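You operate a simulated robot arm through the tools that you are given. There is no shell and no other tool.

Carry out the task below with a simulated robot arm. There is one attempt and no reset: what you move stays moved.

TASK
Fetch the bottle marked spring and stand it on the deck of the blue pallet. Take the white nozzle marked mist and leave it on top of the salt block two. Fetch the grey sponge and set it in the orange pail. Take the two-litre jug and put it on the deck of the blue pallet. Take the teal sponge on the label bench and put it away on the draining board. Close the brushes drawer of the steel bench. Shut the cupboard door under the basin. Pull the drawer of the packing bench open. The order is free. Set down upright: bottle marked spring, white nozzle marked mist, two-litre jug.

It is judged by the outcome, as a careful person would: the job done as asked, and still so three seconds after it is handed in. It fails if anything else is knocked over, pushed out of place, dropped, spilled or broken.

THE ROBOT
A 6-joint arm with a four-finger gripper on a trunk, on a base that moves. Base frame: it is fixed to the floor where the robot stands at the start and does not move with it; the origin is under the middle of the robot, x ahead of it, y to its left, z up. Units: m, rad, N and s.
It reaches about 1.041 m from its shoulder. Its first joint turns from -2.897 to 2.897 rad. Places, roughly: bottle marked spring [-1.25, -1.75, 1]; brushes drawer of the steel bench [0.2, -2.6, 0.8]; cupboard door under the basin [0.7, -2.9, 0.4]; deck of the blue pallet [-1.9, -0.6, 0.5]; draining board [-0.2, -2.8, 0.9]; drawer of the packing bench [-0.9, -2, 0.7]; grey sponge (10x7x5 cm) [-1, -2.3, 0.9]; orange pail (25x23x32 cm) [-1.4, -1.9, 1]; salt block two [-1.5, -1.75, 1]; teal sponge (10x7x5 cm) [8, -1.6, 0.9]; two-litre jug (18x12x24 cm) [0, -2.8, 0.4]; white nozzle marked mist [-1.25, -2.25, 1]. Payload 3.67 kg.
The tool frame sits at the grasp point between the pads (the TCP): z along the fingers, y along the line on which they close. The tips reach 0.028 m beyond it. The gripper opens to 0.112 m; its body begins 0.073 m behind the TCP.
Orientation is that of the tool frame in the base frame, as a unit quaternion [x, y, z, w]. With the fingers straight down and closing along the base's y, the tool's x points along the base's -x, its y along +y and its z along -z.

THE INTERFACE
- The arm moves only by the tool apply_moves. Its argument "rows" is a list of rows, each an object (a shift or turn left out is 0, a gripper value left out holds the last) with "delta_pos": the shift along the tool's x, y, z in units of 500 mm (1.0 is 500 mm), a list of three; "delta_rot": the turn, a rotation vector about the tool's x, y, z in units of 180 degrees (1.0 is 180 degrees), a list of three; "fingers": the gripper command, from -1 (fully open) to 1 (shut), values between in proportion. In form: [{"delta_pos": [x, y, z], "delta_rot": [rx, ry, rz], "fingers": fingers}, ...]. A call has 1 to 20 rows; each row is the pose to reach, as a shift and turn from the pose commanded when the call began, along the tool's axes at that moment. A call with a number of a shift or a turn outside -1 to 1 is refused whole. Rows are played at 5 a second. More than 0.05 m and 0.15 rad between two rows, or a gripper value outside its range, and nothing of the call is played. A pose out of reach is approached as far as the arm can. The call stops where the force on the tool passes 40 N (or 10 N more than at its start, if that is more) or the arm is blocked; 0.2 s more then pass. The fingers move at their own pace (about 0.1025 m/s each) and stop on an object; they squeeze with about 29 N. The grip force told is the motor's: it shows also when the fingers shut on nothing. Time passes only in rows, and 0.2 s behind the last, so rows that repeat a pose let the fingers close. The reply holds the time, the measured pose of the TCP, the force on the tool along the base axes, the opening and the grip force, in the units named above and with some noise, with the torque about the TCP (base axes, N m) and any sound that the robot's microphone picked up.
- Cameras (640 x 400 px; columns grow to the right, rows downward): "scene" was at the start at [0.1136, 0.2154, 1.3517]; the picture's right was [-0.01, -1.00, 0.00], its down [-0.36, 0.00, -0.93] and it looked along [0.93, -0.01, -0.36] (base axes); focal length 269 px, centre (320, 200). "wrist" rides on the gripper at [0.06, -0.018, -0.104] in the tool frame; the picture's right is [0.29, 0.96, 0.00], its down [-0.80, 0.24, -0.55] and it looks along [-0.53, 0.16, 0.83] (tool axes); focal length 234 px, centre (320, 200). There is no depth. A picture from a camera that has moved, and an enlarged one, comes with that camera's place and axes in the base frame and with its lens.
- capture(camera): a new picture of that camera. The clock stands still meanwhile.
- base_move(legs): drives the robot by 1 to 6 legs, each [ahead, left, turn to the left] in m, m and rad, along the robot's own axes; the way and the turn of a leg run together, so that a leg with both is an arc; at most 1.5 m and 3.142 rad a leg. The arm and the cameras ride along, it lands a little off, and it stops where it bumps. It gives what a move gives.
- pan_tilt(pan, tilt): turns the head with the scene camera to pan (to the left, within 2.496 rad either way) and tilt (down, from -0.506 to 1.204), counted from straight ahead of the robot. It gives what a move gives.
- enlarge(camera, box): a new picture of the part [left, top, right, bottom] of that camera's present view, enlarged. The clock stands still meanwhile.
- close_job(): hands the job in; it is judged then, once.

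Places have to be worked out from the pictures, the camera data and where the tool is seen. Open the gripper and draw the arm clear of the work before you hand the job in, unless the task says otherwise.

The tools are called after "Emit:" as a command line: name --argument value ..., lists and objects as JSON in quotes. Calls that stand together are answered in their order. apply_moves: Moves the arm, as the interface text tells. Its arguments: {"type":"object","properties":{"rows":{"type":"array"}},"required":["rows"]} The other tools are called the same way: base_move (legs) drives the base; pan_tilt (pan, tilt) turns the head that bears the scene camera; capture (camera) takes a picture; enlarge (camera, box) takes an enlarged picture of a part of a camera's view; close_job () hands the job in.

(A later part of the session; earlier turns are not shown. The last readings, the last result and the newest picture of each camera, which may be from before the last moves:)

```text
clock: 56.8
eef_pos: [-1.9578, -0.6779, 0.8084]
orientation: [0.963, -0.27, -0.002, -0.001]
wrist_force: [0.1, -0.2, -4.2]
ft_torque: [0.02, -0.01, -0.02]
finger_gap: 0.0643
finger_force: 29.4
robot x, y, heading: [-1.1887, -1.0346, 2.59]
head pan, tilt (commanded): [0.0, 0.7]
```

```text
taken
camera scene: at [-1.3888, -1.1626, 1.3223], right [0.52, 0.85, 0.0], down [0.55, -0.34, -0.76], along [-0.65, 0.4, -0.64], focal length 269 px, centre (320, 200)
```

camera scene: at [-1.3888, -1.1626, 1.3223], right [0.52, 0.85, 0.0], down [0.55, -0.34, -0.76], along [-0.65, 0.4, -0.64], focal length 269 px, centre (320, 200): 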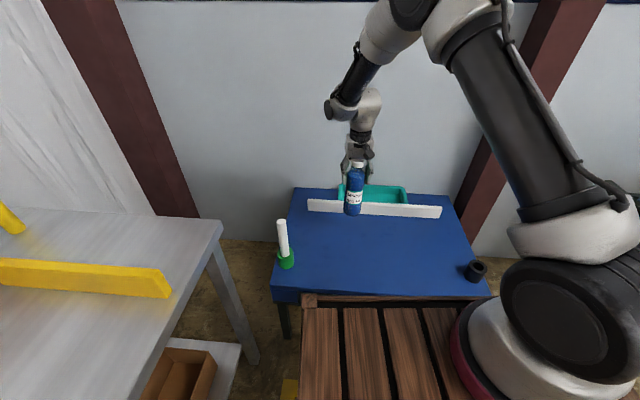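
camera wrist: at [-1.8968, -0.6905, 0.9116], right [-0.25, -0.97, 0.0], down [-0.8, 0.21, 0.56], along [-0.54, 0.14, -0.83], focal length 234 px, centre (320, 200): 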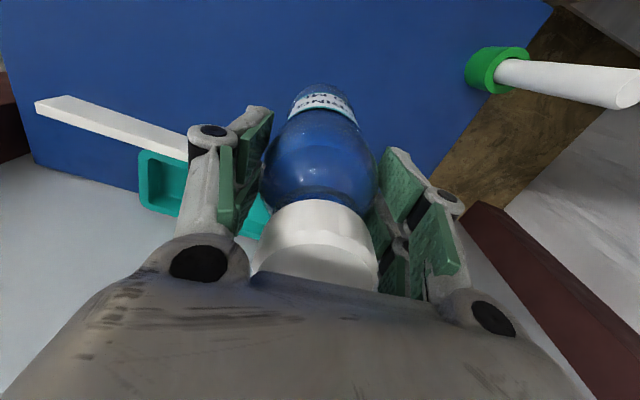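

The spot is clear. I lower the bottle to just above the deck and then continue in small steps until contact shows.

Emit:
apply_moves --rows '[{"delta_pos": [0, 0, 0.09]}, {"delta_pos": [0, 0, 0.18]}, {"delta_pos": [0, 0, 0.27]}, {"delta_pos": [0, 0, 0.31]}, {"delta_pos": [0, 0, 0.32]}, {"delta_pos": [0, 0, 0.33]}]'

Emit:
capture --camera "scene"

```text
clock: 58.2
eef_pos: [-1.9574, -0.6751, 0.6403]
orientation: [0.963, -0.27, 0.0, 0.001]
wrist_force: [0.0, 0.5, -5.1]
ft_torque: [-0.02, -0.02, -0.02]
finger_gap: 0.0645
finger_force: 28.9
robot x, y, heading: [-1.1857, -1.0375, 2.595]
head pan, tilt (commanded): [0.0, 0.7]
```

```text
taken
camera scene: at [-1.3891, -1.1625, 1.3222], right [0.52, 0.85, 0.0], down [0.55, -0.34, -0.76], along [-0.65, 0.4, -0.64], focal length 269 px, centre (320, 200)
```

scene: 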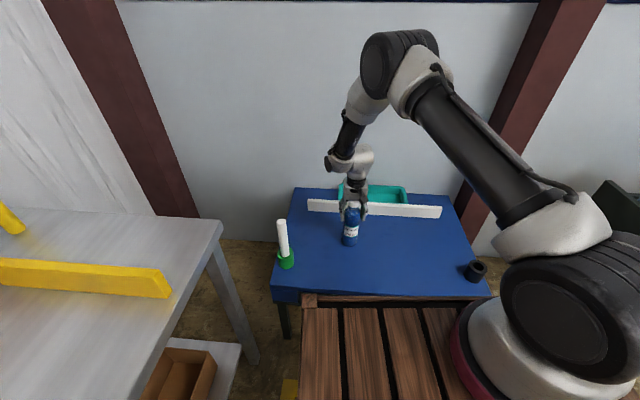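

Still hanging free (−5 N). I step down further by a few millimetres per row, watching for contact.

Emit:
apply_moves --rows '[{"delta_pos": [0, 0, 0.006]}, {"delta_pos": [0, 0, 0.012]}, {"delta_pos": [0, 0, 0.018]}]'

Emit:
enlarge --camera "scene" --box '[310, 180, 410, 260]'

```text
clock: 59.0
eef_pos: [-1.9593, -0.6762, 0.6341]
orientation: [0.963, -0.27, -0.005, -0.001]
wrist_force: [-6.0, -1.3, 19.2]
ft_torque: [0.06, 0.39, 0.01]
finger_gap: 0.0641
finger_force: 28.9
robot x, y, heading: [-1.1873, -1.0397, 2.604]
head pan, tilt (commanded): [0.0, 0.7]
```

```text
5.00 times, centred on (360, 220) of scene
camera zoom: at [-1.3884, -1.163, 1.3223], right [0.52, 0.85, 0.0], down [0.55, -0.34, -0.77], along [-0.65, 0.4, -0.64], focal length 1344 px, centre (120, 100)
```

zoom: 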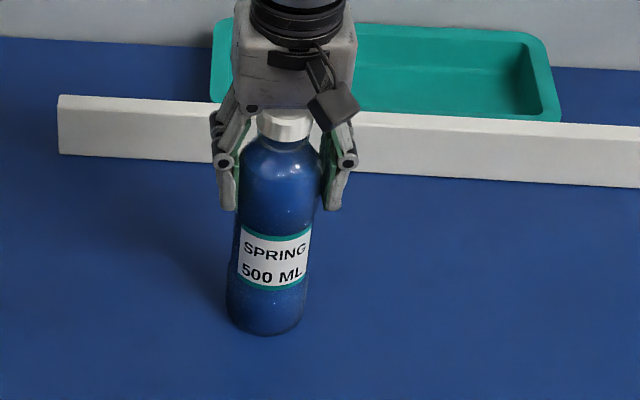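

Contact is made (19 N). I ease up 3 mm, then open the gripper.

Emit:
apply_moves --rows '[{"delta_pos": [0, 0, -0.006]}, {"delta_pos": [0, 0, -0.006], "fingers": 0.0}, {"delta_pos": [0, 0, -0.006], "fingers": -0.4}, {"delta_pos": [0, 0, -0.006], "fingers": -0.7}, {"delta_pos": [0, 0, -0.006], "fingers": -0.9}]'

Emit:
capture --camera "wrist"

Emit:
enlarge --camera "scene" --box '[310, 180, 410, 260]'

```text
clock: 60.2
eef_pos: [-1.9571, -0.6768, 0.6354]
orientation: [0.963, -0.271, -0.001, 0.0]
wrist_force: [-0.1, 0.0, 0.1]
ft_torque: [-0.03, 0.01, 0.01]
finger_gap: 0.1064
finger_force: 0.0
robot x, y, heading: [-1.1873, -1.0329, 2.593]
head pan, tilt (commanded): [0.0, 0.7]
```

```text
taken
camera wrist: at [-1.8953, -0.6904, 0.7382], right [-0.25, -0.97, 0.0], down [-0.8, 0.21, 0.56], along [-0.54, 0.14, -0.83], focal length 234 px, centre (320, 200)
```

wrist: 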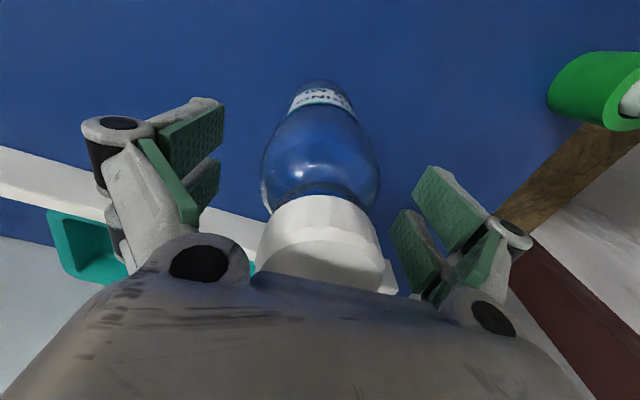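

```text
5.00 times, centred on (360, 220) of scene
camera zoom: at [-1.3889, -1.1626, 1.3222], right [0.52, 0.85, 0.0], down [0.55, -0.34, -0.76], along [-0.65, 0.4, -0.64], focal length 1344 px, centre (120, 100)
```

zoom: 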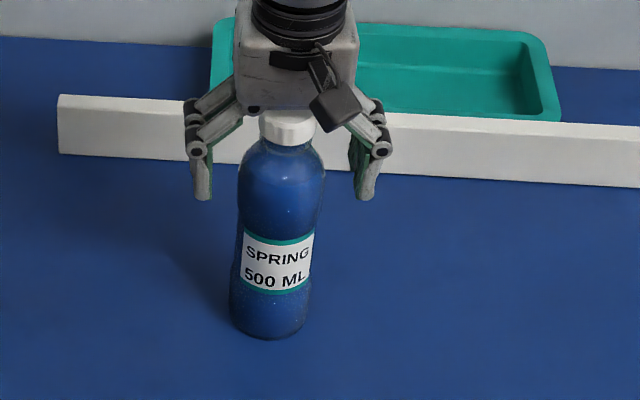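

The bottle stands free. I raise the tool straight up and bring it back to a carrying pose.

Emit:
apply_moves --rows '[{"delta_pos": [0, 0, -0.05]}, {"delta_pos": [0, 0, -0.14]}, {"delta_pos": [0, 0, -0.23]}, {"delta_pos": [0, 0, -0.32]}, {"delta_pos": [0, 0, -0.41]}, {"delta_pos": [0, 0, -0.5]}, {"delta_pos": [0, 0, -0.59]}, {"delta_pos": [0, 0, -0.68]}, {"delta_pos": [0, 0, -0.77]}, {"delta_pos": [0, 0, -0.86]}, {"delta_pos": [0, 0, -0.95]}]'

Emit:
apply_moves --rows '[{"delta_pos": [0.05, -0.03, -0.05]}, {"delta_pos": [0.1, -0.06, -0.11]}, {"delta_pos": [0.15, -0.09, -0.17]}, {"delta_pos": [0.21, -0.13, -0.23]}, {"delta_pos": [0.28, -0.17, -0.29]}, {"delta_pos": [0.34, -0.21, -0.35]}, {"delta_pos": [0.42, -0.25, -0.37]}]'

Emit:
capture --camera "scene"

```text
clock: 62.6
eef_pos: [-1.9535, -0.6784, 1.1074]
orientation: [0.963, -0.27, 0.0, 0.0]
wrist_force: [-0.5, 0.8, -0.9]
ft_torque: [-0.02, -0.05, 0.0]
finger_gap: 0.1065
finger_force: 0.1
robot x, y, heading: [-1.1862, -1.0375, 2.589]
head pan, tilt (commanded): [0.0, 0.7]
```

```text
refused: row 5 steps farther than a row can; nothing moved
```

```text
taken
camera scene: at [-1.3892, -1.1625, 1.3222], right [0.52, 0.85, 0.0], down [0.55, -0.34, -0.76], along [-0.65, 0.4, -0.64], focal length 269 px, centre (320, 200)
```

scene: 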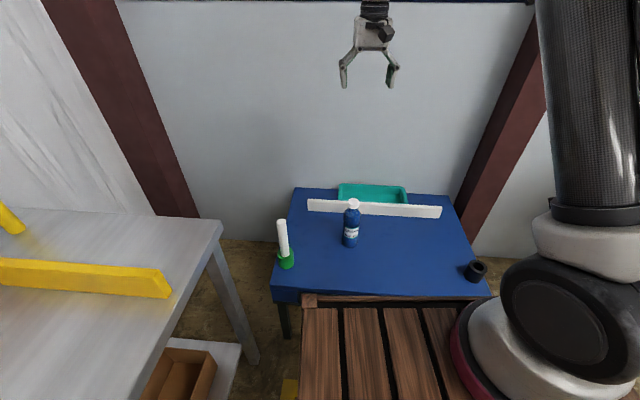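

The bottle stands upright on the deck. I retract the arm with smaller steps and drive back to the packing bench for the nozzle.

Emit:
apply_moves --rows '[{"delta_pos": [0.06, -0.035, -0.06]}, {"delta_pos": [0.12, -0.07, -0.12]}, {"delta_pos": [0.18, -0.105, -0.18]}, {"delta_pos": [0.24, -0.14, -0.24]}, {"delta_pos": [0.3, -0.175, -0.3]}, {"delta_pos": [0.36, -0.21, -0.36]}, {"delta_pos": [0.42, -0.245, -0.4]}]'

Emit:
base_move --legs '[[-0.5, 0, 0], [0, -0.2, 1.485]]'

Emit:
pan_tilt --pan 0 --tilt 0.6

Emit:
capture --camera "scene"

Emit:
capture --camera "wrist"

```text
clock: 64.2
eef_pos: [-1.712, -0.6824, 1.3053]
orientation: [0.963, -0.27, 0.0, -0.001]
wrist_force: [-1.1, 1.0, -0.2]
ft_torque: [0.0, -0.07, 0.02]
finger_gap: 0.1065
finger_force: 0.0
robot x, y, heading: [-1.1892, -1.0372, 2.597]
head pan, tilt (commanded): [0.0, 0.7]
```

```text
clock: 70.7
eef_pos: [-1.2112, -1.5966, 1.3045]
orientation: [0.898, 0.441, -0.003, 0.001]
wrist_force: [0.5, 0.3, 0.5]
ft_torque: [0.0, -0.01, 0.01]
finger_gap: 0.1062
finger_force: 0.0
robot x, y, heading: [-0.8011, -1.1181, -2.228]
head pan, tilt (commanded): [0.0, 0.7]
```

```text
clock: 71.4
eef_pos: [-1.2092, -1.5956, 1.3055]
orientation: [0.898, 0.441, -0.003, 0.001]
wrist_force: [-0.4, -0.8, -0.2]
ft_torque: [-0.01, 0.02, 0.01]
finger_gap: 0.1067
finger_force: 0.0
robot x, y, heading: [-0.8048, -1.1154, -2.228]
head pan, tilt (commanded): [0.0, 0.6]
```

```text
taken
camera scene: at [-0.6971, -1.3305, 1.3308], right [-0.79, 0.61, 0.0], down [0.35, 0.45, -0.82], along [-0.5, -0.65, -0.57], focal length 269 px, centre (320, 200)
```

scene: 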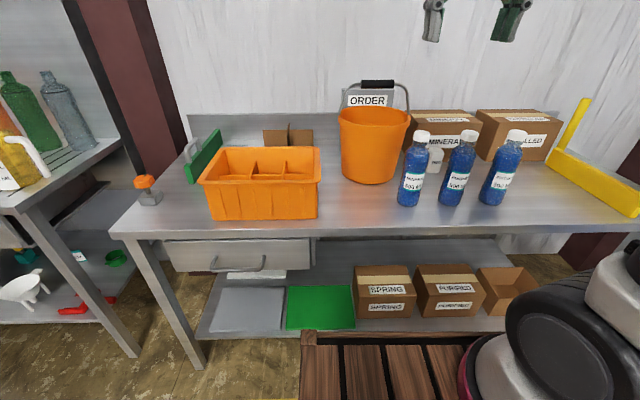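

```text
taken
camera wrist: at [-1.1877, -1.5357, 1.4087], right [0.93, -0.36, 0.0], down [-0.3, -0.78, 0.56], along [-0.2, -0.52, -0.83], focal length 234 px, centre (320, 200)
```

wrist: 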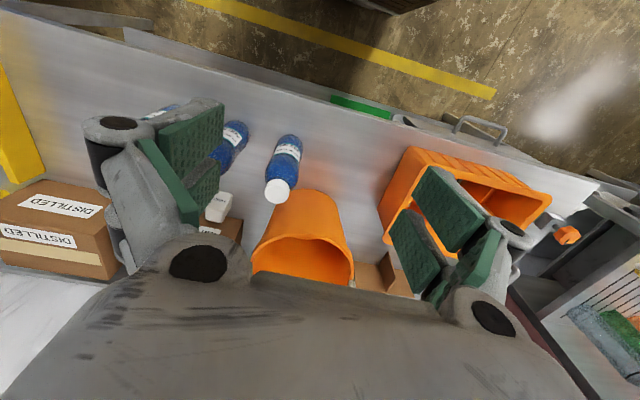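

The bench front edge is 0.69 m ahead of the robot; the nozzle sits about 0.5 m deep on the bench, near (-1.32,-2.21), left of my lane. I shift left 0.26 and forward 0.2 and look closer.

Emit:
base_move --legs '[[0, 0.27, 0], [0.2, 0, 0]]'

Emit:
capture --camera "wrist"

Emit:
capture --camera "scene"

Emit:
enlarge --camera "wrist" --box '[220, 160, 420, 300]'

```text
clock: 74.5
eef_pos: [-1.1142, -1.9196, 1.3055]
orientation: [0.898, 0.44, -0.002, 0.0]
wrist_force: [-1.0, -0.6, 0.3]
ft_torque: [0.02, -0.04, -0.01]
finger_gap: 0.1064
finger_force: 0.1
robot x, y, heading: [-0.7022, -1.4379, -2.233]
head pan, tilt (commanded): [0.0, 0.6]
```

```text
taken
camera wrist: at [-1.0909, -1.8601, 1.4086], right [0.93, -0.36, 0.0], down [-0.3, -0.77, 0.56], along [-0.2, -0.52, -0.83], focal length 234 px, centre (320, 200)
```

wrist: 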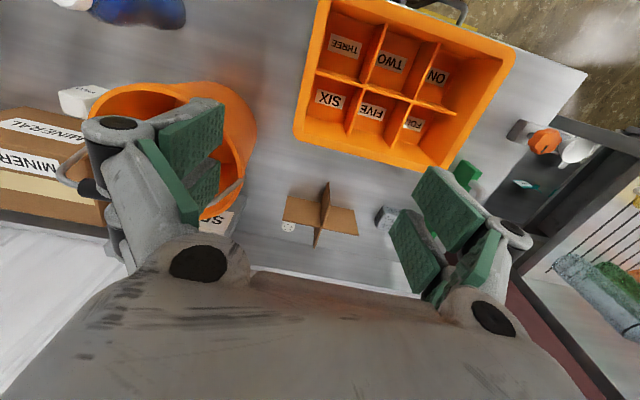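

```text
taken
camera scene: at [-0.5996, -1.6565, 1.3309], right [-0.79, 0.61, 0.0], down [0.35, 0.45, -0.82], along [-0.51, -0.65, -0.57], focal length 269 px, centre (320, 200)
```

scene: 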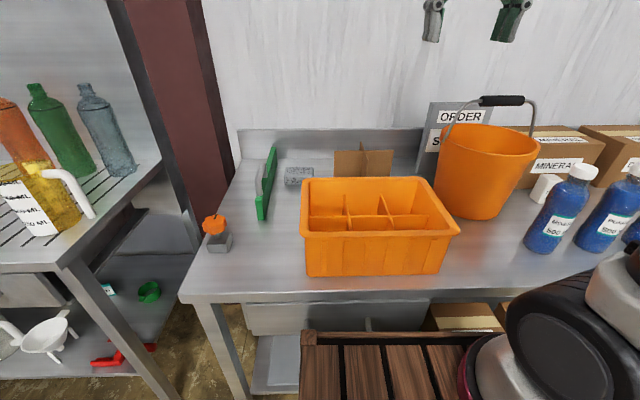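

```text
2.86 times, centred on (320, 230) of wrist
camera zoom: at [-1.0909, -1.8601, 1.4086], right [0.93, -0.36, 0.0], down [-0.3, -0.77, 0.56], along [-0.2, -0.52, -0.83], focal length 669 px, centre (320, 114)
```

zoom: 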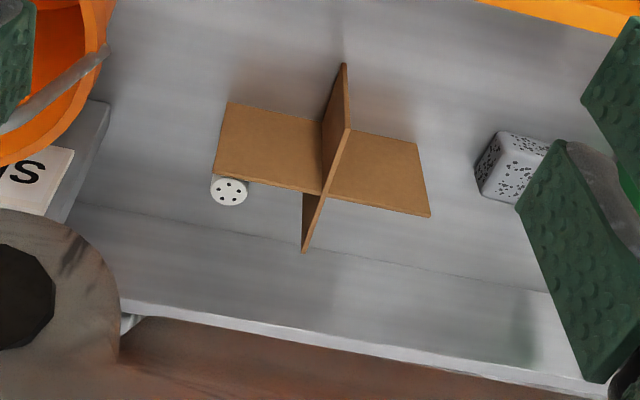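

The nozzle (≈3.7 cm wide, 6 cm tall, top z≈0.91) stands behind-right of the cardboard cross at about (-1.323,-2.222). That is ~0.99 m ahead, so I check how much closer the base can get by looking down at the gap to the bench.

Emit:
pan_tilt --pan 0 --tilt 1.2

Emit:
capture --camera "scene"

Emit:
pan_tilt --pan 0.9 --tilt 1.0

Emit:
capture --camera "scene"

```text
clock: 75.5
eef_pos: [-1.1141, -1.9202, 1.3056]
orientation: [0.898, 0.439, -0.002, 0.001]
wrist_force: [-0.3, 0.5, 0.4]
ft_torque: [-0.02, 0.0, 0.0]
finger_gap: 0.1064
finger_force: 0.1
robot x, y, heading: [-0.703, -1.4394, -2.234]
head pan, tilt (commanded): [0.0, 1.201]
```

```text
taken
camera scene: at [-0.5797, -1.6309, 1.2863], right [-0.79, 0.61, 0.0], down [0.57, 0.74, -0.36], along [-0.22, -0.29, -0.93], focal length 269 px, centre (320, 200)
```

scene: 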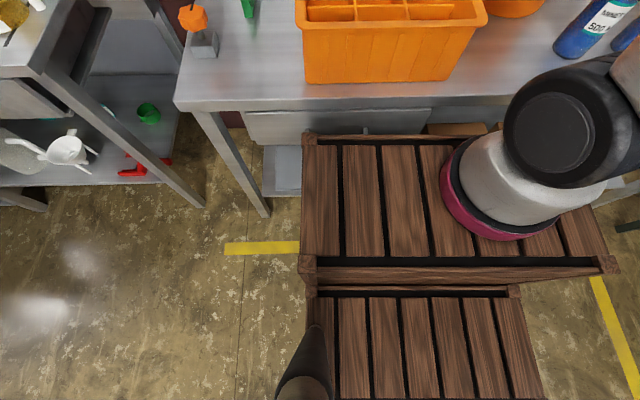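

```text
clock: 76.7
eef_pos: [-1.1144, -1.9206, 1.3058]
orientation: [0.899, 0.438, -0.002, 0.001]
wrist_force: [0.7, -0.3, -0.5]
ft_torque: [0.02, -0.01, 0.01]
finger_gap: 0.1064
finger_force: 0.2
robot x, y, heading: [-0.7019, -1.4384, -2.238]
head pan, tilt (commanded): [0.901, 1.0]
```

```text
taken
camera scene: at [-0.5289, -1.6544, 1.2989], right [-0.97, -0.24, 0.0], down [-0.2, 0.82, -0.54], along [0.13, -0.52, -0.84], focal length 269 px, centre (320, 200)
```

scene: 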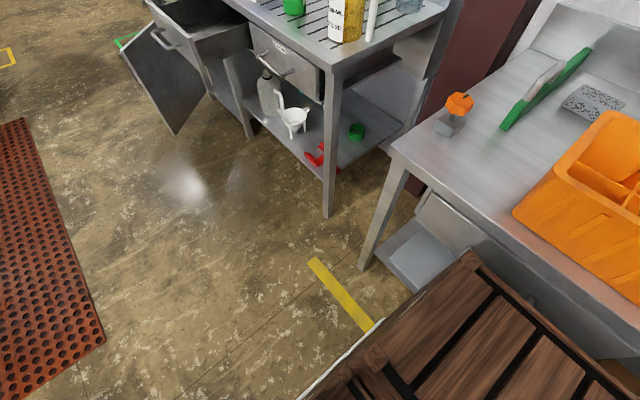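

I enlarge this view to locate the robot deck's front corner for a height estimate.

Emit:
enlarge --camera "scene" --box '[360, 200, 560, 325]'

Emit:
pan_tilt --pan -0.5 --tilt 1.1

Emit:
capture --camera "scene"

```text
3.20 times, centred on (460, 262) of scene
camera zoom: at [-0.5289, -1.6544, 1.2989], right [-0.97, -0.24, 0.0], down [-0.2, 0.82, -0.54], along [0.13, -0.52, -0.84], focal length 860 px, centre (-128, 0)
```

zoom: 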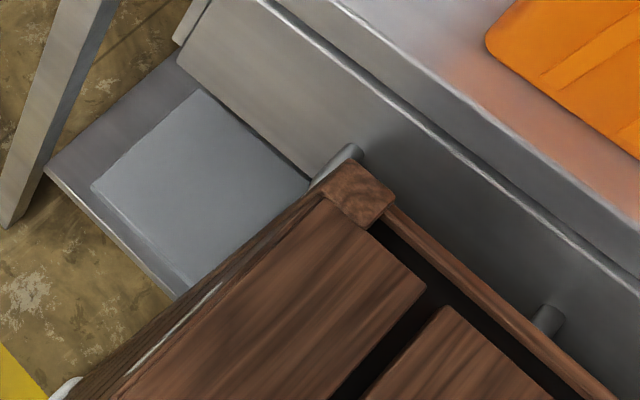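

```text
clock: 78.2
eef_pos: [-1.1143, -1.9208, 1.3047]
orientation: [0.898, 0.439, -0.002, 0.0]
wrist_force: [-0.4, 0.1, -0.5]
ft_torque: [0.02, 0.0, 0.0]
finger_gap: 0.1065
finger_force: 0.1
robot x, y, heading: [-0.7039, -1.4403, -2.236]
head pan, tilt (commanded): [-0.499, 1.1]
```

```text
taken
camera scene: at [-0.6032, -1.6119, 1.2923], right [-0.4, 0.92, 0.0], down [0.82, 0.36, -0.45], along [-0.42, -0.18, -0.89], focal length 269 px, centre (320, 200)
```

scene: 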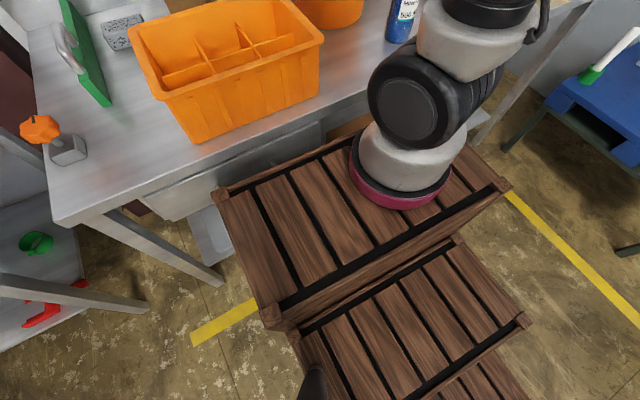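

The robot deck's front corner is ~9 cm from the bench edge, so I can advance 4 cm more. Then I lower the tool to z≈1.1 and move it toward the nozzle, checking reach.

Emit:
base_move --legs '[[0.045, 0, 0]]'

Emit:
apply_moves --rows '[{"delta_pos": [-0.03, 0.0, 0.09], "fingers": -0.4}, {"delta_pos": [-0.06, 0.0, 0.18]}, {"delta_pos": [-0.09, 0.0, 0.27]}, {"delta_pos": [-0.12, 0.0, 0.36]}, {"delta_pos": [-0.18, 0.005, 0.42]}, {"delta_pos": [-0.27, 0.01, 0.42]}, {"delta_pos": [-0.36, 0.02, 0.42]}, {"delta_pos": [-0.45, 0.03, 0.42]}]'

Emit:
capture --camera "wrist"

```text
clock: 79.2
eef_pos: [-1.1312, -1.9465, 1.3044]
orientation: [0.897, 0.441, -0.002, 0.0]
wrist_force: [0.8, 0.6, -0.4]
ft_torque: [0.03, -0.01, 0.0]
finger_gap: 0.1066
finger_force: 0.1
robot x, y, heading: [-0.722, -1.4637, -2.225]
head pan, tilt (commanded): [-0.499, 1.1]
stopped in leg 1: the robot was blocked; the commanded pose is now the measured one
```

```text
clock: 81.0
eef_pos: [-1.2601, -2.1332, 1.0968]
orientation: [0.898, 0.441, -0.001, 0.002]
wrist_force: [-0.3, -0.2, 1.0]
ft_torque: [-0.07, 0.03, 0.01]
finger_gap: 0.0784
finger_force: 0.1
robot x, y, heading: [-0.7237, -1.466, -2.227]
head pan, tilt (commanded): [-0.499, 1.1]
```

```text
taken
camera wrist: at [-1.2372, -2.0718, 1.1995], right [0.93, -0.36, 0.0], down [-0.3, -0.78, 0.56], along [-0.2, -0.52, -0.83], focal length 234 px, centre (320, 200)
```

wrist: 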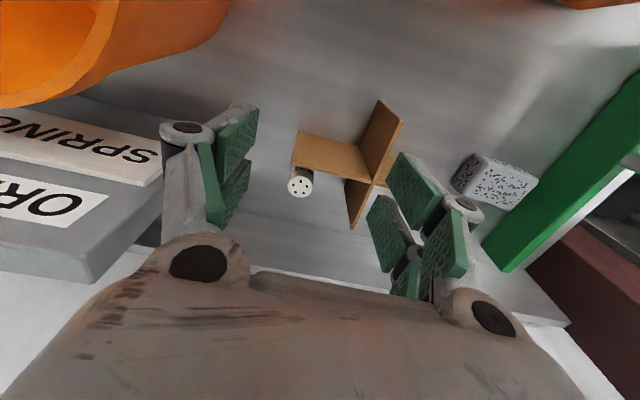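

The base touched something (likely the drawer handle) and stopped, so I back off a centimetre. The nozzle is re-measured at (-1.324,-2.220); I then move above it at z≈1.05.

Emit:
base_move --legs '[[-0.015, 0, 0]]'

Emit:
apply_moves --rows '[{"delta_pos": [-0.08, 0.0, 0.0]}, {"delta_pos": [-0.16, 0.003, 0.02]}, {"delta_pos": [-0.235, 0.006, 0.06]}, {"delta_pos": [-0.235, 0.006, 0.1]}]'

Emit:
capture --camera "wrist"

```text
clock: 81.8
eef_pos: [-1.2511, -2.1198, 1.0956]
orientation: [0.898, 0.44, 0.0, 0.0]
wrist_force: [0.7, 0.1, 0.4]
ft_torque: [0.01, 0.02, 0.0]
finger_gap: 0.0783
finger_force: 0.0
robot x, y, heading: [-0.7091, -1.4497, -2.228]
head pan, tilt (commanded): [-0.499, 1.1]
```

```text
clock: 82.8
eef_pos: [-1.3225, -2.2141, 1.0442]
orientation: [0.897, 0.441, -0.001, 0.0]
wrist_force: [-0.4, 0.4, 0.2]
ft_torque: [-0.04, 0.04, 0.01]
finger_gap: 0.0783
finger_force: 0.1
robot x, y, heading: [-0.7169, -1.4565, -2.227]
head pan, tilt (commanded): [-0.499, 1.1]
```

```text
taken
camera wrist: at [-1.3, -2.1532, 1.1479], right [0.93, -0.36, 0.0], down [-0.3, -0.78, 0.56], along [-0.2, -0.52, -0.83], focal length 234 px, centre (320, 200)
```

wrist: 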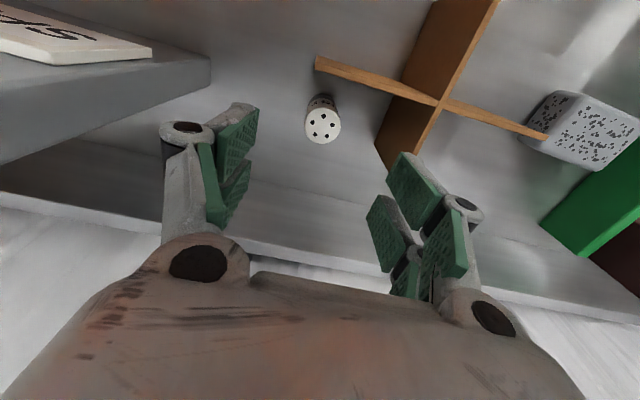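

Reach is fine and the nozzle is within 5 mm of the tool axis. I narrow the opening to ~6.7 cm to clear the cardboard and descend onto it.

Emit:
apply_moves --rows '[{"delta_pos": [-0.009, 0.003, 0.0], "fingers": -0.2}, {"delta_pos": [-0.009, 0.003, 0.07]}, {"delta_pos": [-0.009, 0.003, 0.14]}, {"delta_pos": [-0.009, 0.003, 0.2]}, {"delta_pos": [-0.009, 0.003, 0.25]}]'

Emit:
capture --camera "wrist"

```text
clock: 84.0
eef_pos: [-1.3225, -2.2213, 0.9212]
orientation: [0.897, 0.441, -0.001, 0.001]
wrist_force: [0.2, 0.2, 0.9]
ft_torque: [0.01, 0.02, 0.01]
finger_gap: 0.0671
finger_force: 0.1
robot x, y, heading: [-0.711, -1.4523, -2.232]
head pan, tilt (commanded): [-0.499, 1.1]
```

```text
taken
camera wrist: at [-1.3001, -2.1615, 1.0247], right [0.93, -0.36, 0.0], down [-0.3, -0.78, 0.56], along [-0.2, -0.52, -0.83], focal length 234 px, centre (320, 200)
```

wrist: 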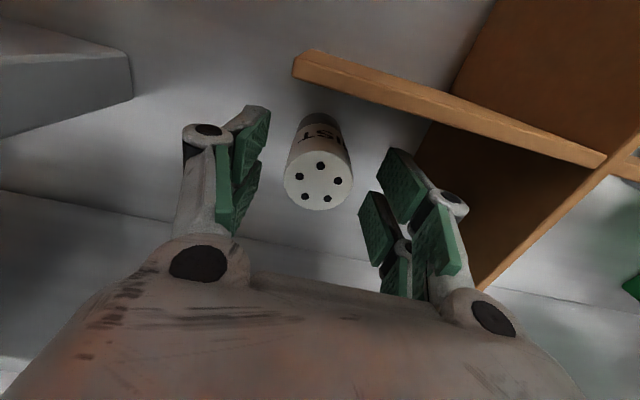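

The label reads "…IST" and the nozzle is centred between the pads. I go down 28 mm more and close.

Emit:
apply_moves --rows '[{"delta_pos": [0, 0.0, 0.03]}, {"delta_pos": [0, 0.0, 0.056]}, {"delta_pos": [0, 0.0, 0.056], "fingers": 1}, {"delta_pos": [0, 0.0, 0.056]}, {"delta_pos": [0, 0.0, 0.056]}, {"delta_pos": [0, 0.0, 0.056]}]'

Emit:
capture --camera "wrist"

```text
clock: 85.4
eef_pos: [-1.3238, -2.2219, 0.8918]
orientation: [0.898, 0.44, -0.001, 0.001]
wrist_force: [-1.5, -0.7, 1.5]
ft_torque: [-0.04, 0.08, 0.01]
finger_gap: 0.0348
finger_force: 29.4
robot x, y, heading: [-0.7144, -1.451, -2.23]
head pan, tilt (commanded): [-0.499, 1.1]
```

```text
taken
camera wrist: at [-1.301, -2.1611, 0.9951], right [0.93, -0.36, 0.0], down [-0.3, -0.78, 0.56], along [-0.2, -0.52, -0.83], focal length 234 px, centre (320, 200)
```

wrist: 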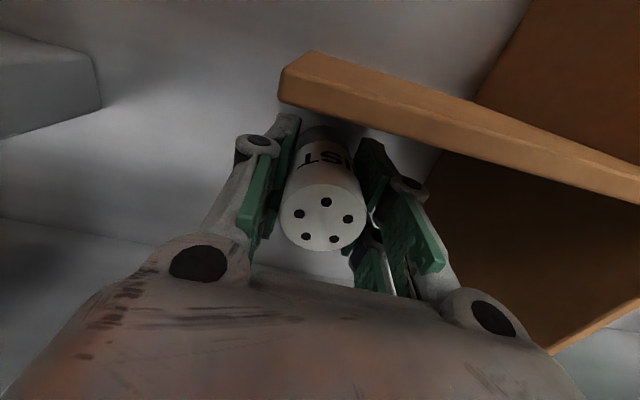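

Gripped (0.035 m). I lift straight up clear of the cardboard.

Emit:
apply_moves --rows '[{"delta_pos": [0, 0.0, -0.04]}, {"delta_pos": [0, 0.0, -0.1]}, {"delta_pos": [0, 0.0, -0.18]}, {"delta_pos": [0, 0.0, -0.26]}, {"delta_pos": [0.03, 0.0, -0.34]}, {"delta_pos": [0.09, 0.0, -0.41]}]'

Emit:
capture --camera "wrist"

Emit:
pan_tilt --pan -0.3 --tilt 0.6

Emit:
capture --camera "scene"

```text
clock: 86.8
eef_pos: [-1.2965, -2.1883, 1.0973]
orientation: [0.897, 0.441, -0.001, -0.001]
wrist_force: [0.0, -0.9, -2.1]
ft_torque: [0.07, 0.01, -0.03]
finger_gap: 0.0347
finger_force: 28.9
robot x, y, heading: [-0.7146, -1.4531, -2.228]
head pan, tilt (commanded): [-0.499, 1.1]
```

```text
taken
camera wrist: at [-1.2732, -2.1276, 1.2006], right [0.93, -0.36, 0.0], down [-0.3, -0.78, 0.55], along [-0.2, -0.52, -0.83], focal length 234 px, centre (320, 200)
```

wrist: 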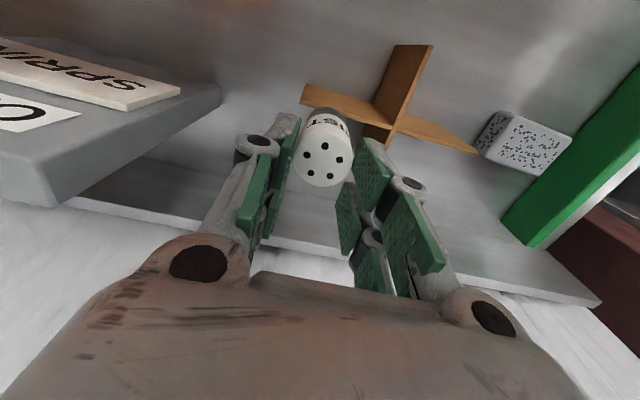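

```text
clock: 87.7
eef_pos: [-1.2958, -2.188, 1.0983]
orientation: [0.898, 0.44, -0.001, 0.0]
wrist_force: [0.0, -0.3, -1.4]
ft_torque: [0.01, -0.03, 0.0]
finger_gap: 0.0348
finger_force: 29.0
robot x, y, heading: [-0.7117, -1.4526, -2.231]
head pan, tilt (commanded): [-0.3, 0.6]
```

```text
taken
camera scene: at [-0.6276, -1.6491, 1.3308], right [-0.58, 0.82, 0.0], down [0.46, 0.33, -0.82], along [-0.67, -0.47, -0.57], focal length 269 px, centre (320, 200)
```

scene: 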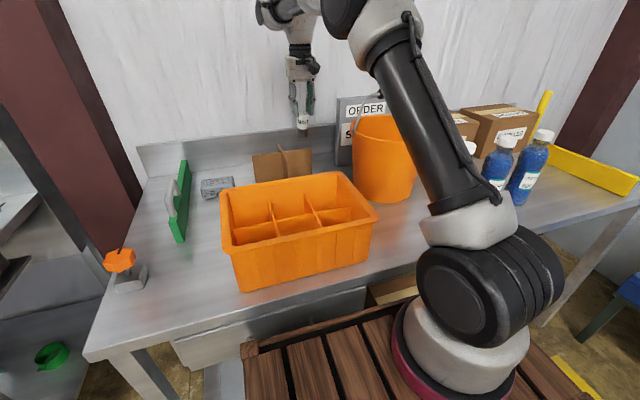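

The nozzle hangs free. I retract up and back, then move the base back and right to face salt block two.

Emit:
apply_moves --rows '[{"delta_pos": [0.04, 0.0, -0.08]}, {"delta_pos": [0.09, 0.0, -0.16]}, {"delta_pos": [0.15, 0.0, -0.23]}, {"delta_pos": [0.22, 0.0, -0.3]}, {"delta_pos": [0.3, 0.0, -0.36]}, {"delta_pos": [0.38, 0.0, -0.4]}, {"delta_pos": [0.47, 0.0, -0.42]}, {"delta_pos": [0.56, 0.0, -0.42]}, {"delta_pos": [0.64, 0.0, -0.42]}]'

Emit:
base_move --legs '[[-0.15, 0, 0], [0, -0.46, 0]]'

Emit:
pan_tilt --pan -0.2 --tilt 0.6

Emit:
capture --camera "scene"

Emit:
capture --camera "wrist"

```text
clock: 89.7
eef_pos: [-1.0971, -1.9317, 1.3069]
orientation: [0.898, 0.441, -0.001, -0.001]
wrist_force: [-0.8, -1.6, -2.7]
ft_torque: [0.08, -0.03, -0.02]
finger_gap: 0.0349
finger_force: 29.4
robot x, y, heading: [-0.7154, -1.4539, -2.228]
head pan, tilt (commanded): [-0.3, 0.6]
```

```text
clock: 93.4
eef_pos: [-1.3759, -1.5232, 1.3071]
orientation: [0.902, 0.433, 0.0, 0.001]
wrist_force: [-0.7, -0.2, -1.4]
ft_torque: [0.01, 0.02, 0.0]
finger_gap: 0.0348
finger_force: 29.3
robot x, y, heading: [-0.9867, -1.0492, -2.247]
head pan, tilt (commanded): [-0.3, 0.6]
```

```text
clock: 94.1
eef_pos: [-1.3756, -1.5221, 1.3064]
orientation: [0.902, 0.432, -0.001, 0.0]
wrist_force: [0.8, 0.1, -1.2]
ft_torque: [0.03, 0.01, -0.02]
finger_gap: 0.035
finger_force: 29.0
robot x, y, heading: [-0.9877, -1.0537, -2.248]
head pan, tilt (commanded): [-0.201, 0.6]
```

```text
taken
camera scene: at [-0.8963, -1.2555, 1.3309], right [-0.64, 0.77, 0.0], down [0.43, 0.36, -0.83], along [-0.63, -0.53, -0.57], focal length 269 px, centre (320, 200)
```

scene: 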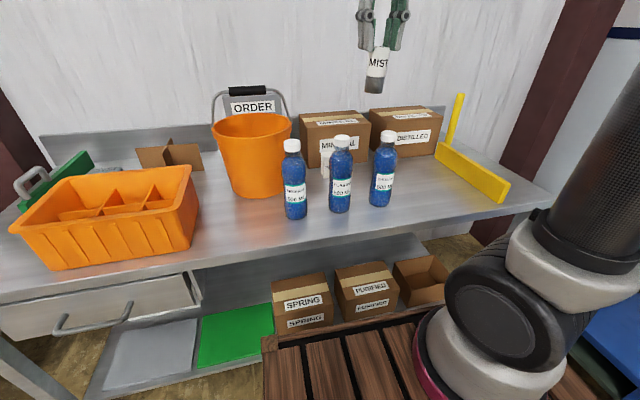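

```text
taken
camera wrist: at [-1.3517, -1.4626, 1.4103], right [0.93, -0.37, 0.0], down [-0.31, -0.77, 0.56], along [-0.21, -0.51, -0.83], focal length 234 px, centre (320, 200)
```

wrist: 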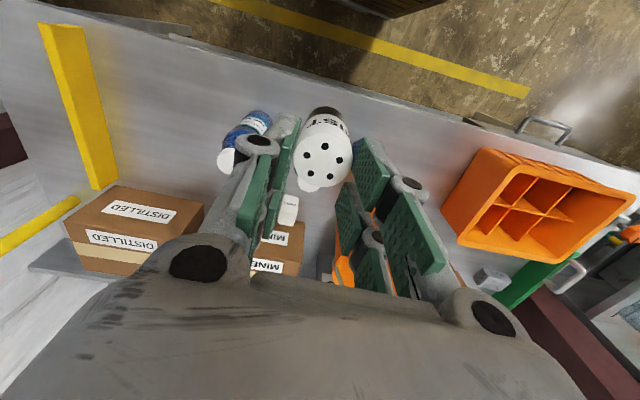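

The salt block shows at (287,210) in the wrist view and just left of the purified bottle in the scene view. I enlarge both for its position.

Emit:
enlarge --camera "wrist" --box '[200, 100, 360, 290]'

Emit:
enlarge --camera "scene" --box '[260, 110, 420, 220]'

```text
2.11 times, centred on (280, 195) of wrist
camera zoom: at [-1.3517, -1.4626, 1.4103], right [0.93, -0.37, 0.0], down [-0.31, -0.77, 0.56], along [-0.21, -0.51, -0.83], focal length 493 px, centre (404, 210)
```

zoom: 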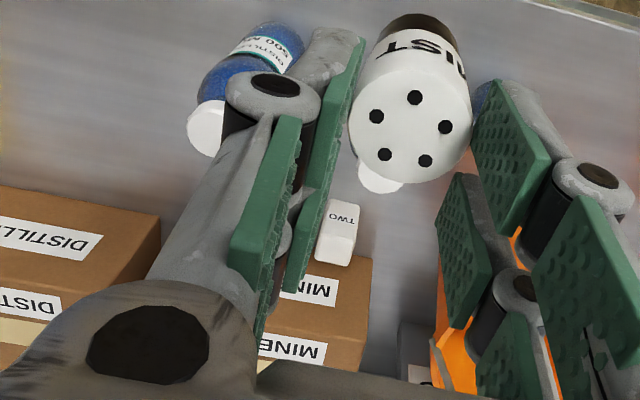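

```text
3.64 times, centred on (340, 165) of scene
camera zoom: at [-0.8963, -1.2555, 1.3309], right [-0.64, 0.77, 0.0], down [0.43, 0.36, -0.83], along [-0.63, -0.53, -0.57], focal length 978 px, centre (247, 327)
```

zoom: 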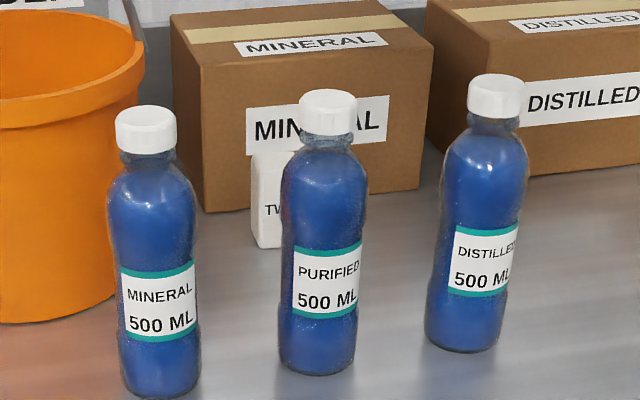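

I need a cleaner look at the salt block. I advance the base 12 cm and move the tool forward and slightly right, so the block shows beyond the fingertips.

Emit:
base_move --legs '[[0.12, 0, 0.02]]'

Emit:
apply_moves --rows '[{"delta_pos": [-0.07, -0.02, 0.01]}, {"delta_pos": [-0.14, -0.05, 0.03]}, {"delta_pos": [-0.21, -0.08, 0.05]}, {"delta_pos": [-0.28, -0.11, 0.07]}, {"delta_pos": [-0.36, -0.13, 0.09]}]'

Emit:
capture --camera "wrist"

Emit:
capture --camera "scene"

```text
clock: 95.3
eef_pos: [-1.4425, -1.6285, 1.3063]
orientation: [0.897, 0.443, -0.001, 0.001]
wrist_force: [0.1, -0.6, -0.8]
ft_torque: [0.03, 0.0, 0.03]
finger_gap: 0.0345
finger_force: 28.8
robot x, y, heading: [-1.0632, -1.1477, -2.224]
head pan, tilt (commanded): [-0.201, 0.6]
```

```text
clock: 96.5
eef_pos: [-1.6044, -1.7312, 1.2627]
orientation: [0.897, 0.442, -0.001, 0.0]
wrist_force: [0.2, 0.2, 0.3]
ft_torque: [-0.08, 0.08, -0.01]
finger_gap: 0.0347
finger_force: 29.0
robot x, y, heading: [-1.0593, -1.1495, -2.225]
head pan, tilt (commanded): [-0.201, 0.6]
```

```text
taken
camera wrist: at [-1.581, -1.6697, 1.3658], right [0.94, -0.35, 0.0], down [-0.29, -0.78, 0.56], along [-0.2, -0.52, -0.83], focal length 234 px, centre (320, 200)
```

wrist: 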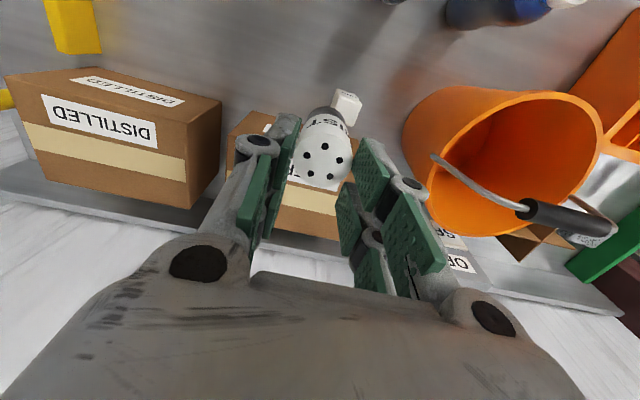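

```text
taken
camera scene: at [-0.9682, -1.3511, 1.3309], right [-0.66, 0.75, 0.0], down [0.43, 0.37, -0.83], along [-0.62, -0.54, -0.56], focal length 269 px, centre (320, 200)
```

scene: 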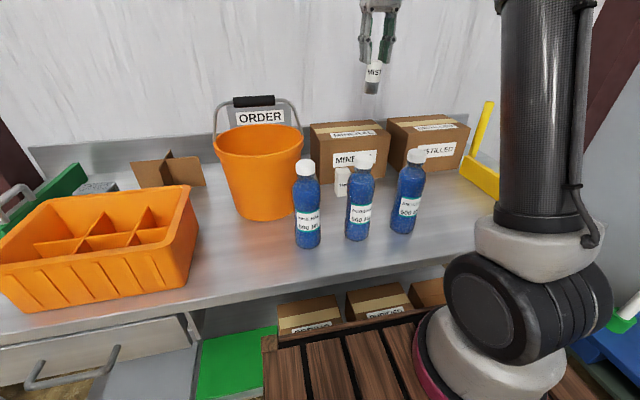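

I enlarge the wrist view around the salt block, now visible just beyond the nozzle.

Emit:
enlarge --camera "wrist" --box '[290, 70, 410, 150]'

Emit:
enlarge --camera "scene" --box '[280, 110, 440, 250]'

```text
5.00 times, centred on (350, 110) of wrist
camera zoom: at [-1.581, -1.6697, 1.3658], right [0.94, -0.35, 0.0], down [-0.29, -0.78, 0.56], along [-0.2, -0.52, -0.83], focal length 1171 px, centre (170, 650)
```

zoom: 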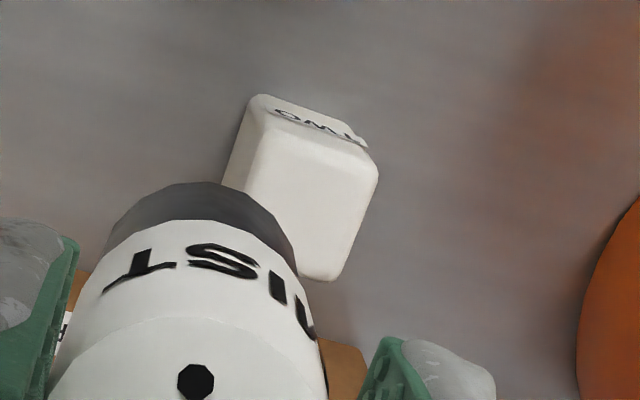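

```text
2.86 times, centred on (360, 180) of scene
camera zoom: at [-0.9682, -1.3511, 1.3309], right [-0.66, 0.75, 0.0], down [0.43, 0.37, -0.83], along [-0.62, -0.54, -0.56], focal length 768 px, centre (206, 257)
```

zoom: 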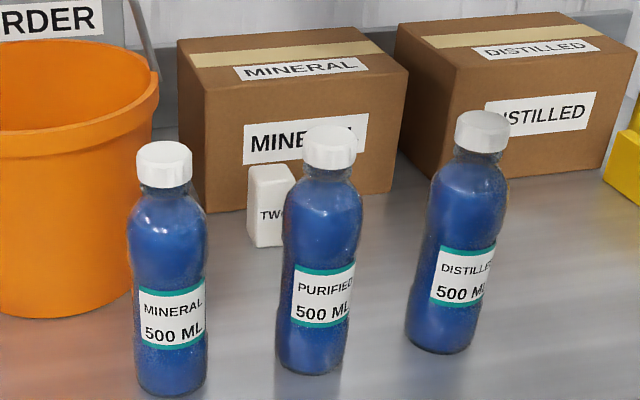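

I zoom further into the scene view of the salt block to get its height.

Emit:
enlarge --camera "scene" --box '[320, 155, 370, 205]'

```text
8.00 times, centred on (345, 180) of scene
camera zoom: at [-0.9682, -1.3511, 1.3309], right [-0.66, 0.75, 0.0], down [0.43, 0.37, -0.83], along [-0.62, -0.54, -0.56], focal length 2151 px, centre (120, 360)
```

zoom: 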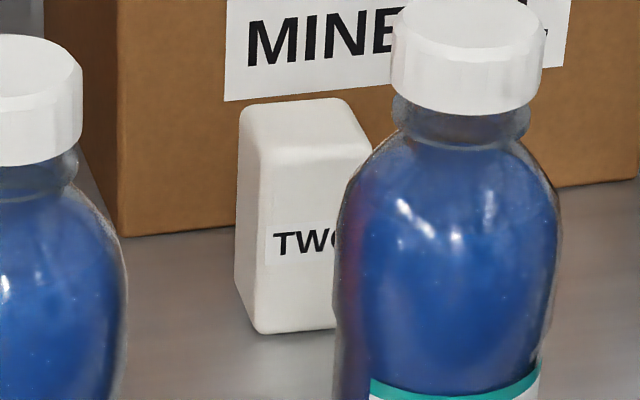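

Both cameras agree: salt block two's top is at z≈0.93, about 4.5 cm square, centred near (-1.573,-1.782). I bring the nozzle over it and descend to just above.

Emit:
apply_moves --rows '[{"delta_pos": [-0.021, 0.056, 0]}, {"delta_pos": [-0.042, 0.112, 0]}, {"delta_pos": [-0.042, 0.112, 0.09]}, {"delta_pos": [-0.042, 0.112, 0.18]}, {"delta_pos": [-0.042, 0.112, 0.27]}, {"delta_pos": [-0.042, 0.112, 0.36]}, {"delta_pos": [-0.042, 0.112, 0.44]}]'

Emit:
capture --camera "wrist"

Emit:
enlarge --camera "scene" --box '[300, 110, 400, 210]'

```text
clock: 98.2
eef_pos: [-1.5703, -1.7837, 1.0426]
orientation: [0.897, 0.442, -0.002, 0.001]
wrist_force: [-0.6, 1.2, -1.1]
ft_torque: [-0.05, 0.01, 0.0]
finger_gap: 0.0347
finger_force: 28.7
robot x, y, heading: [-1.0596, -1.1463, -2.225]
head pan, tilt (commanded): [-0.201, 0.6]
```

```text
taken
camera wrist: at [-1.5474, -1.7226, 1.1455], right [0.94, -0.35, 0.0], down [-0.29, -0.78, 0.56], along [-0.2, -0.52, -0.83], focal length 234 px, centre (320, 200)
```

wrist: 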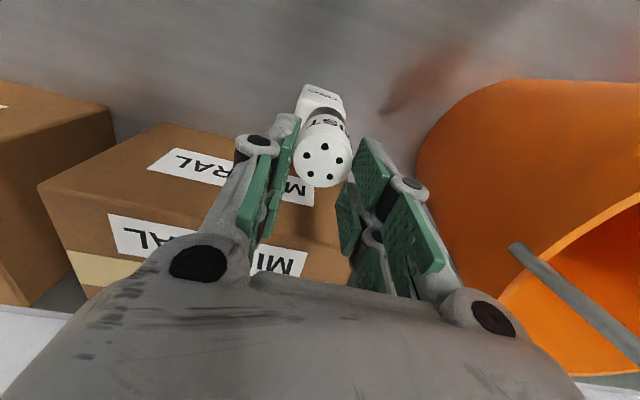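

```text
4.00 times, centred on (350, 160) of scene
camera zoom: at [-0.9685, -1.3514, 1.3309], right [-0.66, 0.75, 0.0], down [0.43, 0.37, -0.83], along [-0.62, -0.54, -0.56], focal length 1076 px, centre (200, 360)
```

zoom: 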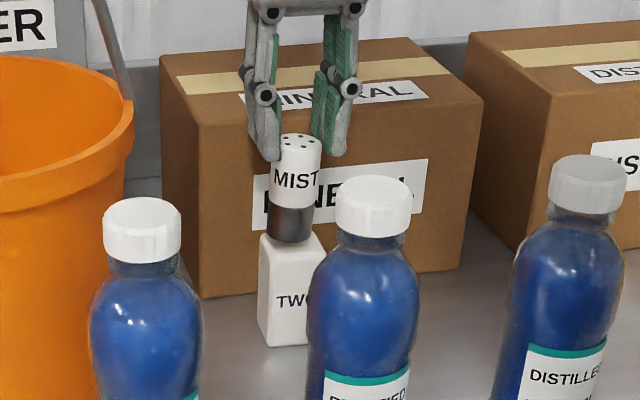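

The nozzle slipped downward in the pads during the lift (its bottom is now ~10 cm below the TCP), so it is already just above the block. I zoom in to check gap and alignment.

Emit:
enlarge --camera "scene" --box '[345, 135, 395, 200]'

Emit:
enlarge --camera "wrist" --box '[260, 70, 380, 200]'

Emit:
enlarge --camera "scene" --box '[355, 120, 395, 200]'

```text
6.15 times, centred on (370, 168) of scene
camera zoom: at [-0.9685, -1.3514, 1.3309], right [-0.66, 0.75, 0.0], down [0.43, 0.37, -0.83], along [-0.62, -0.54, -0.56], focal length 1655 px, centre (12, 400)
```

zoom: 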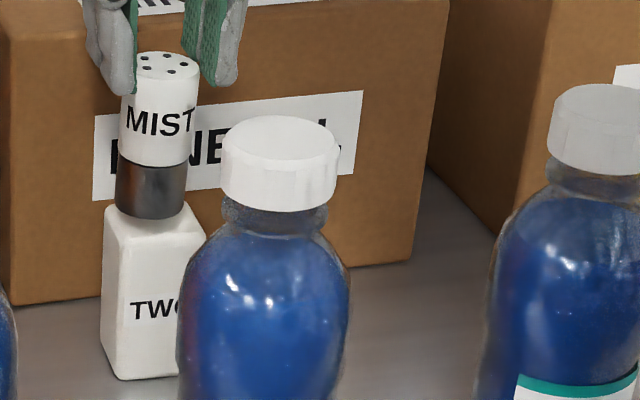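

```text
3.08 times, centred on (320, 135) of wrist
camera zoom: at [-1.5474, -1.7226, 1.1455], right [0.94, -0.35, 0.0], down [-0.29, -0.78, 0.56], along [-0.2, -0.52, -0.83], focal length 720 px, centre (320, 400)
```

zoom: 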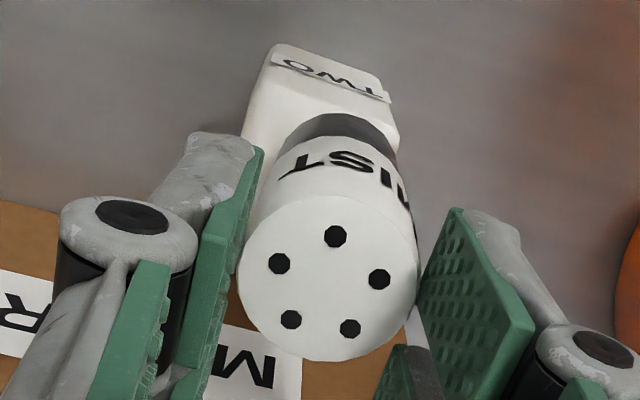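

```text
5.00 times, centred on (375, 160) of scene
camera zoom: at [-0.9685, -1.3514, 1.3309], right [-0.66, 0.75, 0.0], down [0.43, 0.37, -0.83], along [-0.62, -0.54, -0.56], focal length 1344 px, centre (45, 400)
```

zoom: 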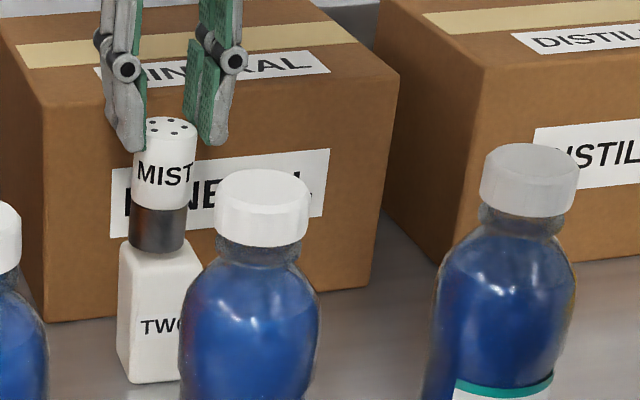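

Alignment over the block is within a few millimetres and the gap is about 1 cm. I lower in 2 mm steps.

Emit:
apply_moves --rows '[{"delta_pos": [0, 0, 0.004]}, {"delta_pos": [0, 0, 0.008]}, {"delta_pos": [0, 0, 0.012]}, {"delta_pos": [0, 0, 0.012]}]'

Emit:
enlarge --camera "scene" --box '[345, 135, 395, 200]'

```text
clock: 99.2
eef_pos: [-1.5715, -1.7829, 1.036]
orientation: [0.897, 0.443, -0.001, 0.001]
wrist_force: [0.1, 0.0, -1.2]
ft_torque: [0.0, -0.01, -0.02]
finger_gap: 0.0348
finger_force: 28.7
robot x, y, heading: [-1.0641, -1.1508, -2.223]
head pan, tilt (commanded): [-0.201, 0.6]
```

```text
6.15 times, centred on (370, 168) of scene
camera zoom: at [-0.9687, -1.3516, 1.3309], right [-0.66, 0.75, 0.0], down [0.43, 0.37, -0.82], along [-0.62, -0.54, -0.57], focal length 1655 px, centre (12, 400)
```

zoom: 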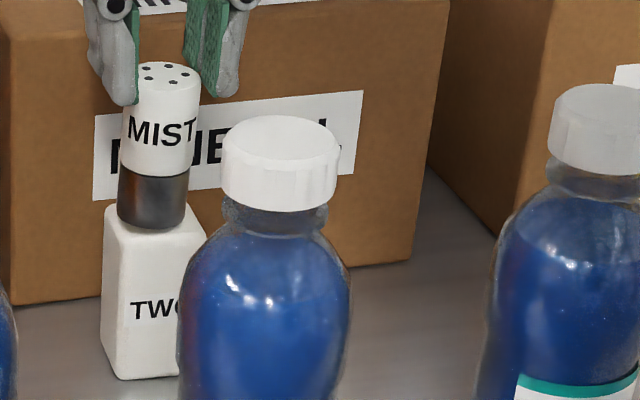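

Still free. I continue in small steps watching the vertical force.

Emit:
apply_moves --rows '[{"delta_pos": [0, 0, 0.004]}, {"delta_pos": [0, 0, 0.008]}, {"delta_pos": [0, 0, 0.008]}]'

Emit:
enlarge --camera "scene" --box '[345, 135, 395, 200]'

```text
clock: 100.0
eef_pos: [-1.5719, -1.7831, 1.0329]
orientation: [0.897, 0.442, -0.001, 0.0]
wrist_force: [-0.3, 0.3, -0.8]
ft_torque: [0.02, -0.03, 0.0]
finger_gap: 0.035
finger_force: 29.6
robot x, y, heading: [-1.0609, -1.1499, -2.227]
head pan, tilt (commanded): [-0.201, 0.6]
```

```text
6.15 times, centred on (370, 168) of scene
camera zoom: at [-0.9687, -1.3516, 1.3309], right [-0.66, 0.75, 0.0], down [0.43, 0.37, -0.82], along [-0.62, -0.54, -0.57], focal length 1655 px, centre (12, 400)
```

zoom: 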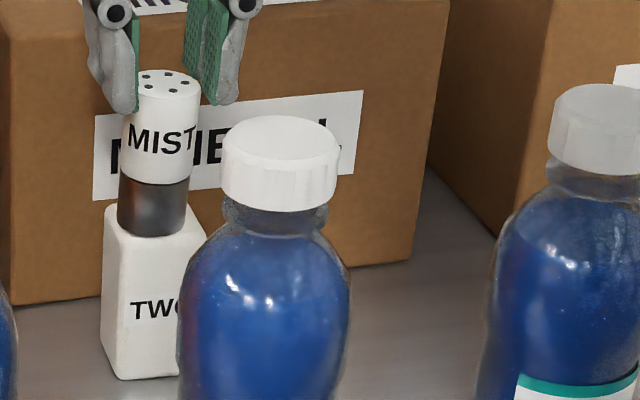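

The nozzle's base now appears centred on the block's top face; I step down 2 mm at a time until the force confirms contact.

Emit:
apply_moves --rows '[{"delta_pos": [0, 0, 0.003]}, {"delta_pos": [0, 0, 0.006]}, {"delta_pos": [0, 0, 0.006]}]'

Emit:
enlarge --camera "scene" --box '[345, 135, 395, 200]'

```text
clock: 100.8
eef_pos: [-1.5723, -1.7833, 1.0314]
orientation: [0.897, 0.443, -0.003, 0.001]
wrist_force: [3.8, -1.2, 20.1]
ft_torque: [0.18, -0.32, -0.02]
finger_gap: 0.0346
finger_force: 29.2
robot x, y, heading: [-1.0589, -1.1502, -2.226]
head pan, tilt (commanded): [-0.201, 0.6]
```

```text
6.15 times, centred on (370, 168) of scene
camera zoom: at [-0.9681, -1.3511, 1.3309], right [-0.66, 0.75, 0.0], down [0.43, 0.37, -0.83], along [-0.62, -0.54, -0.56], focal length 1655 px, centre (12, 400)
```

zoom: 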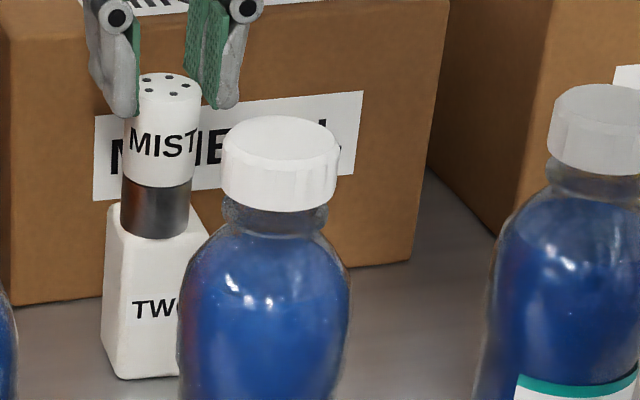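

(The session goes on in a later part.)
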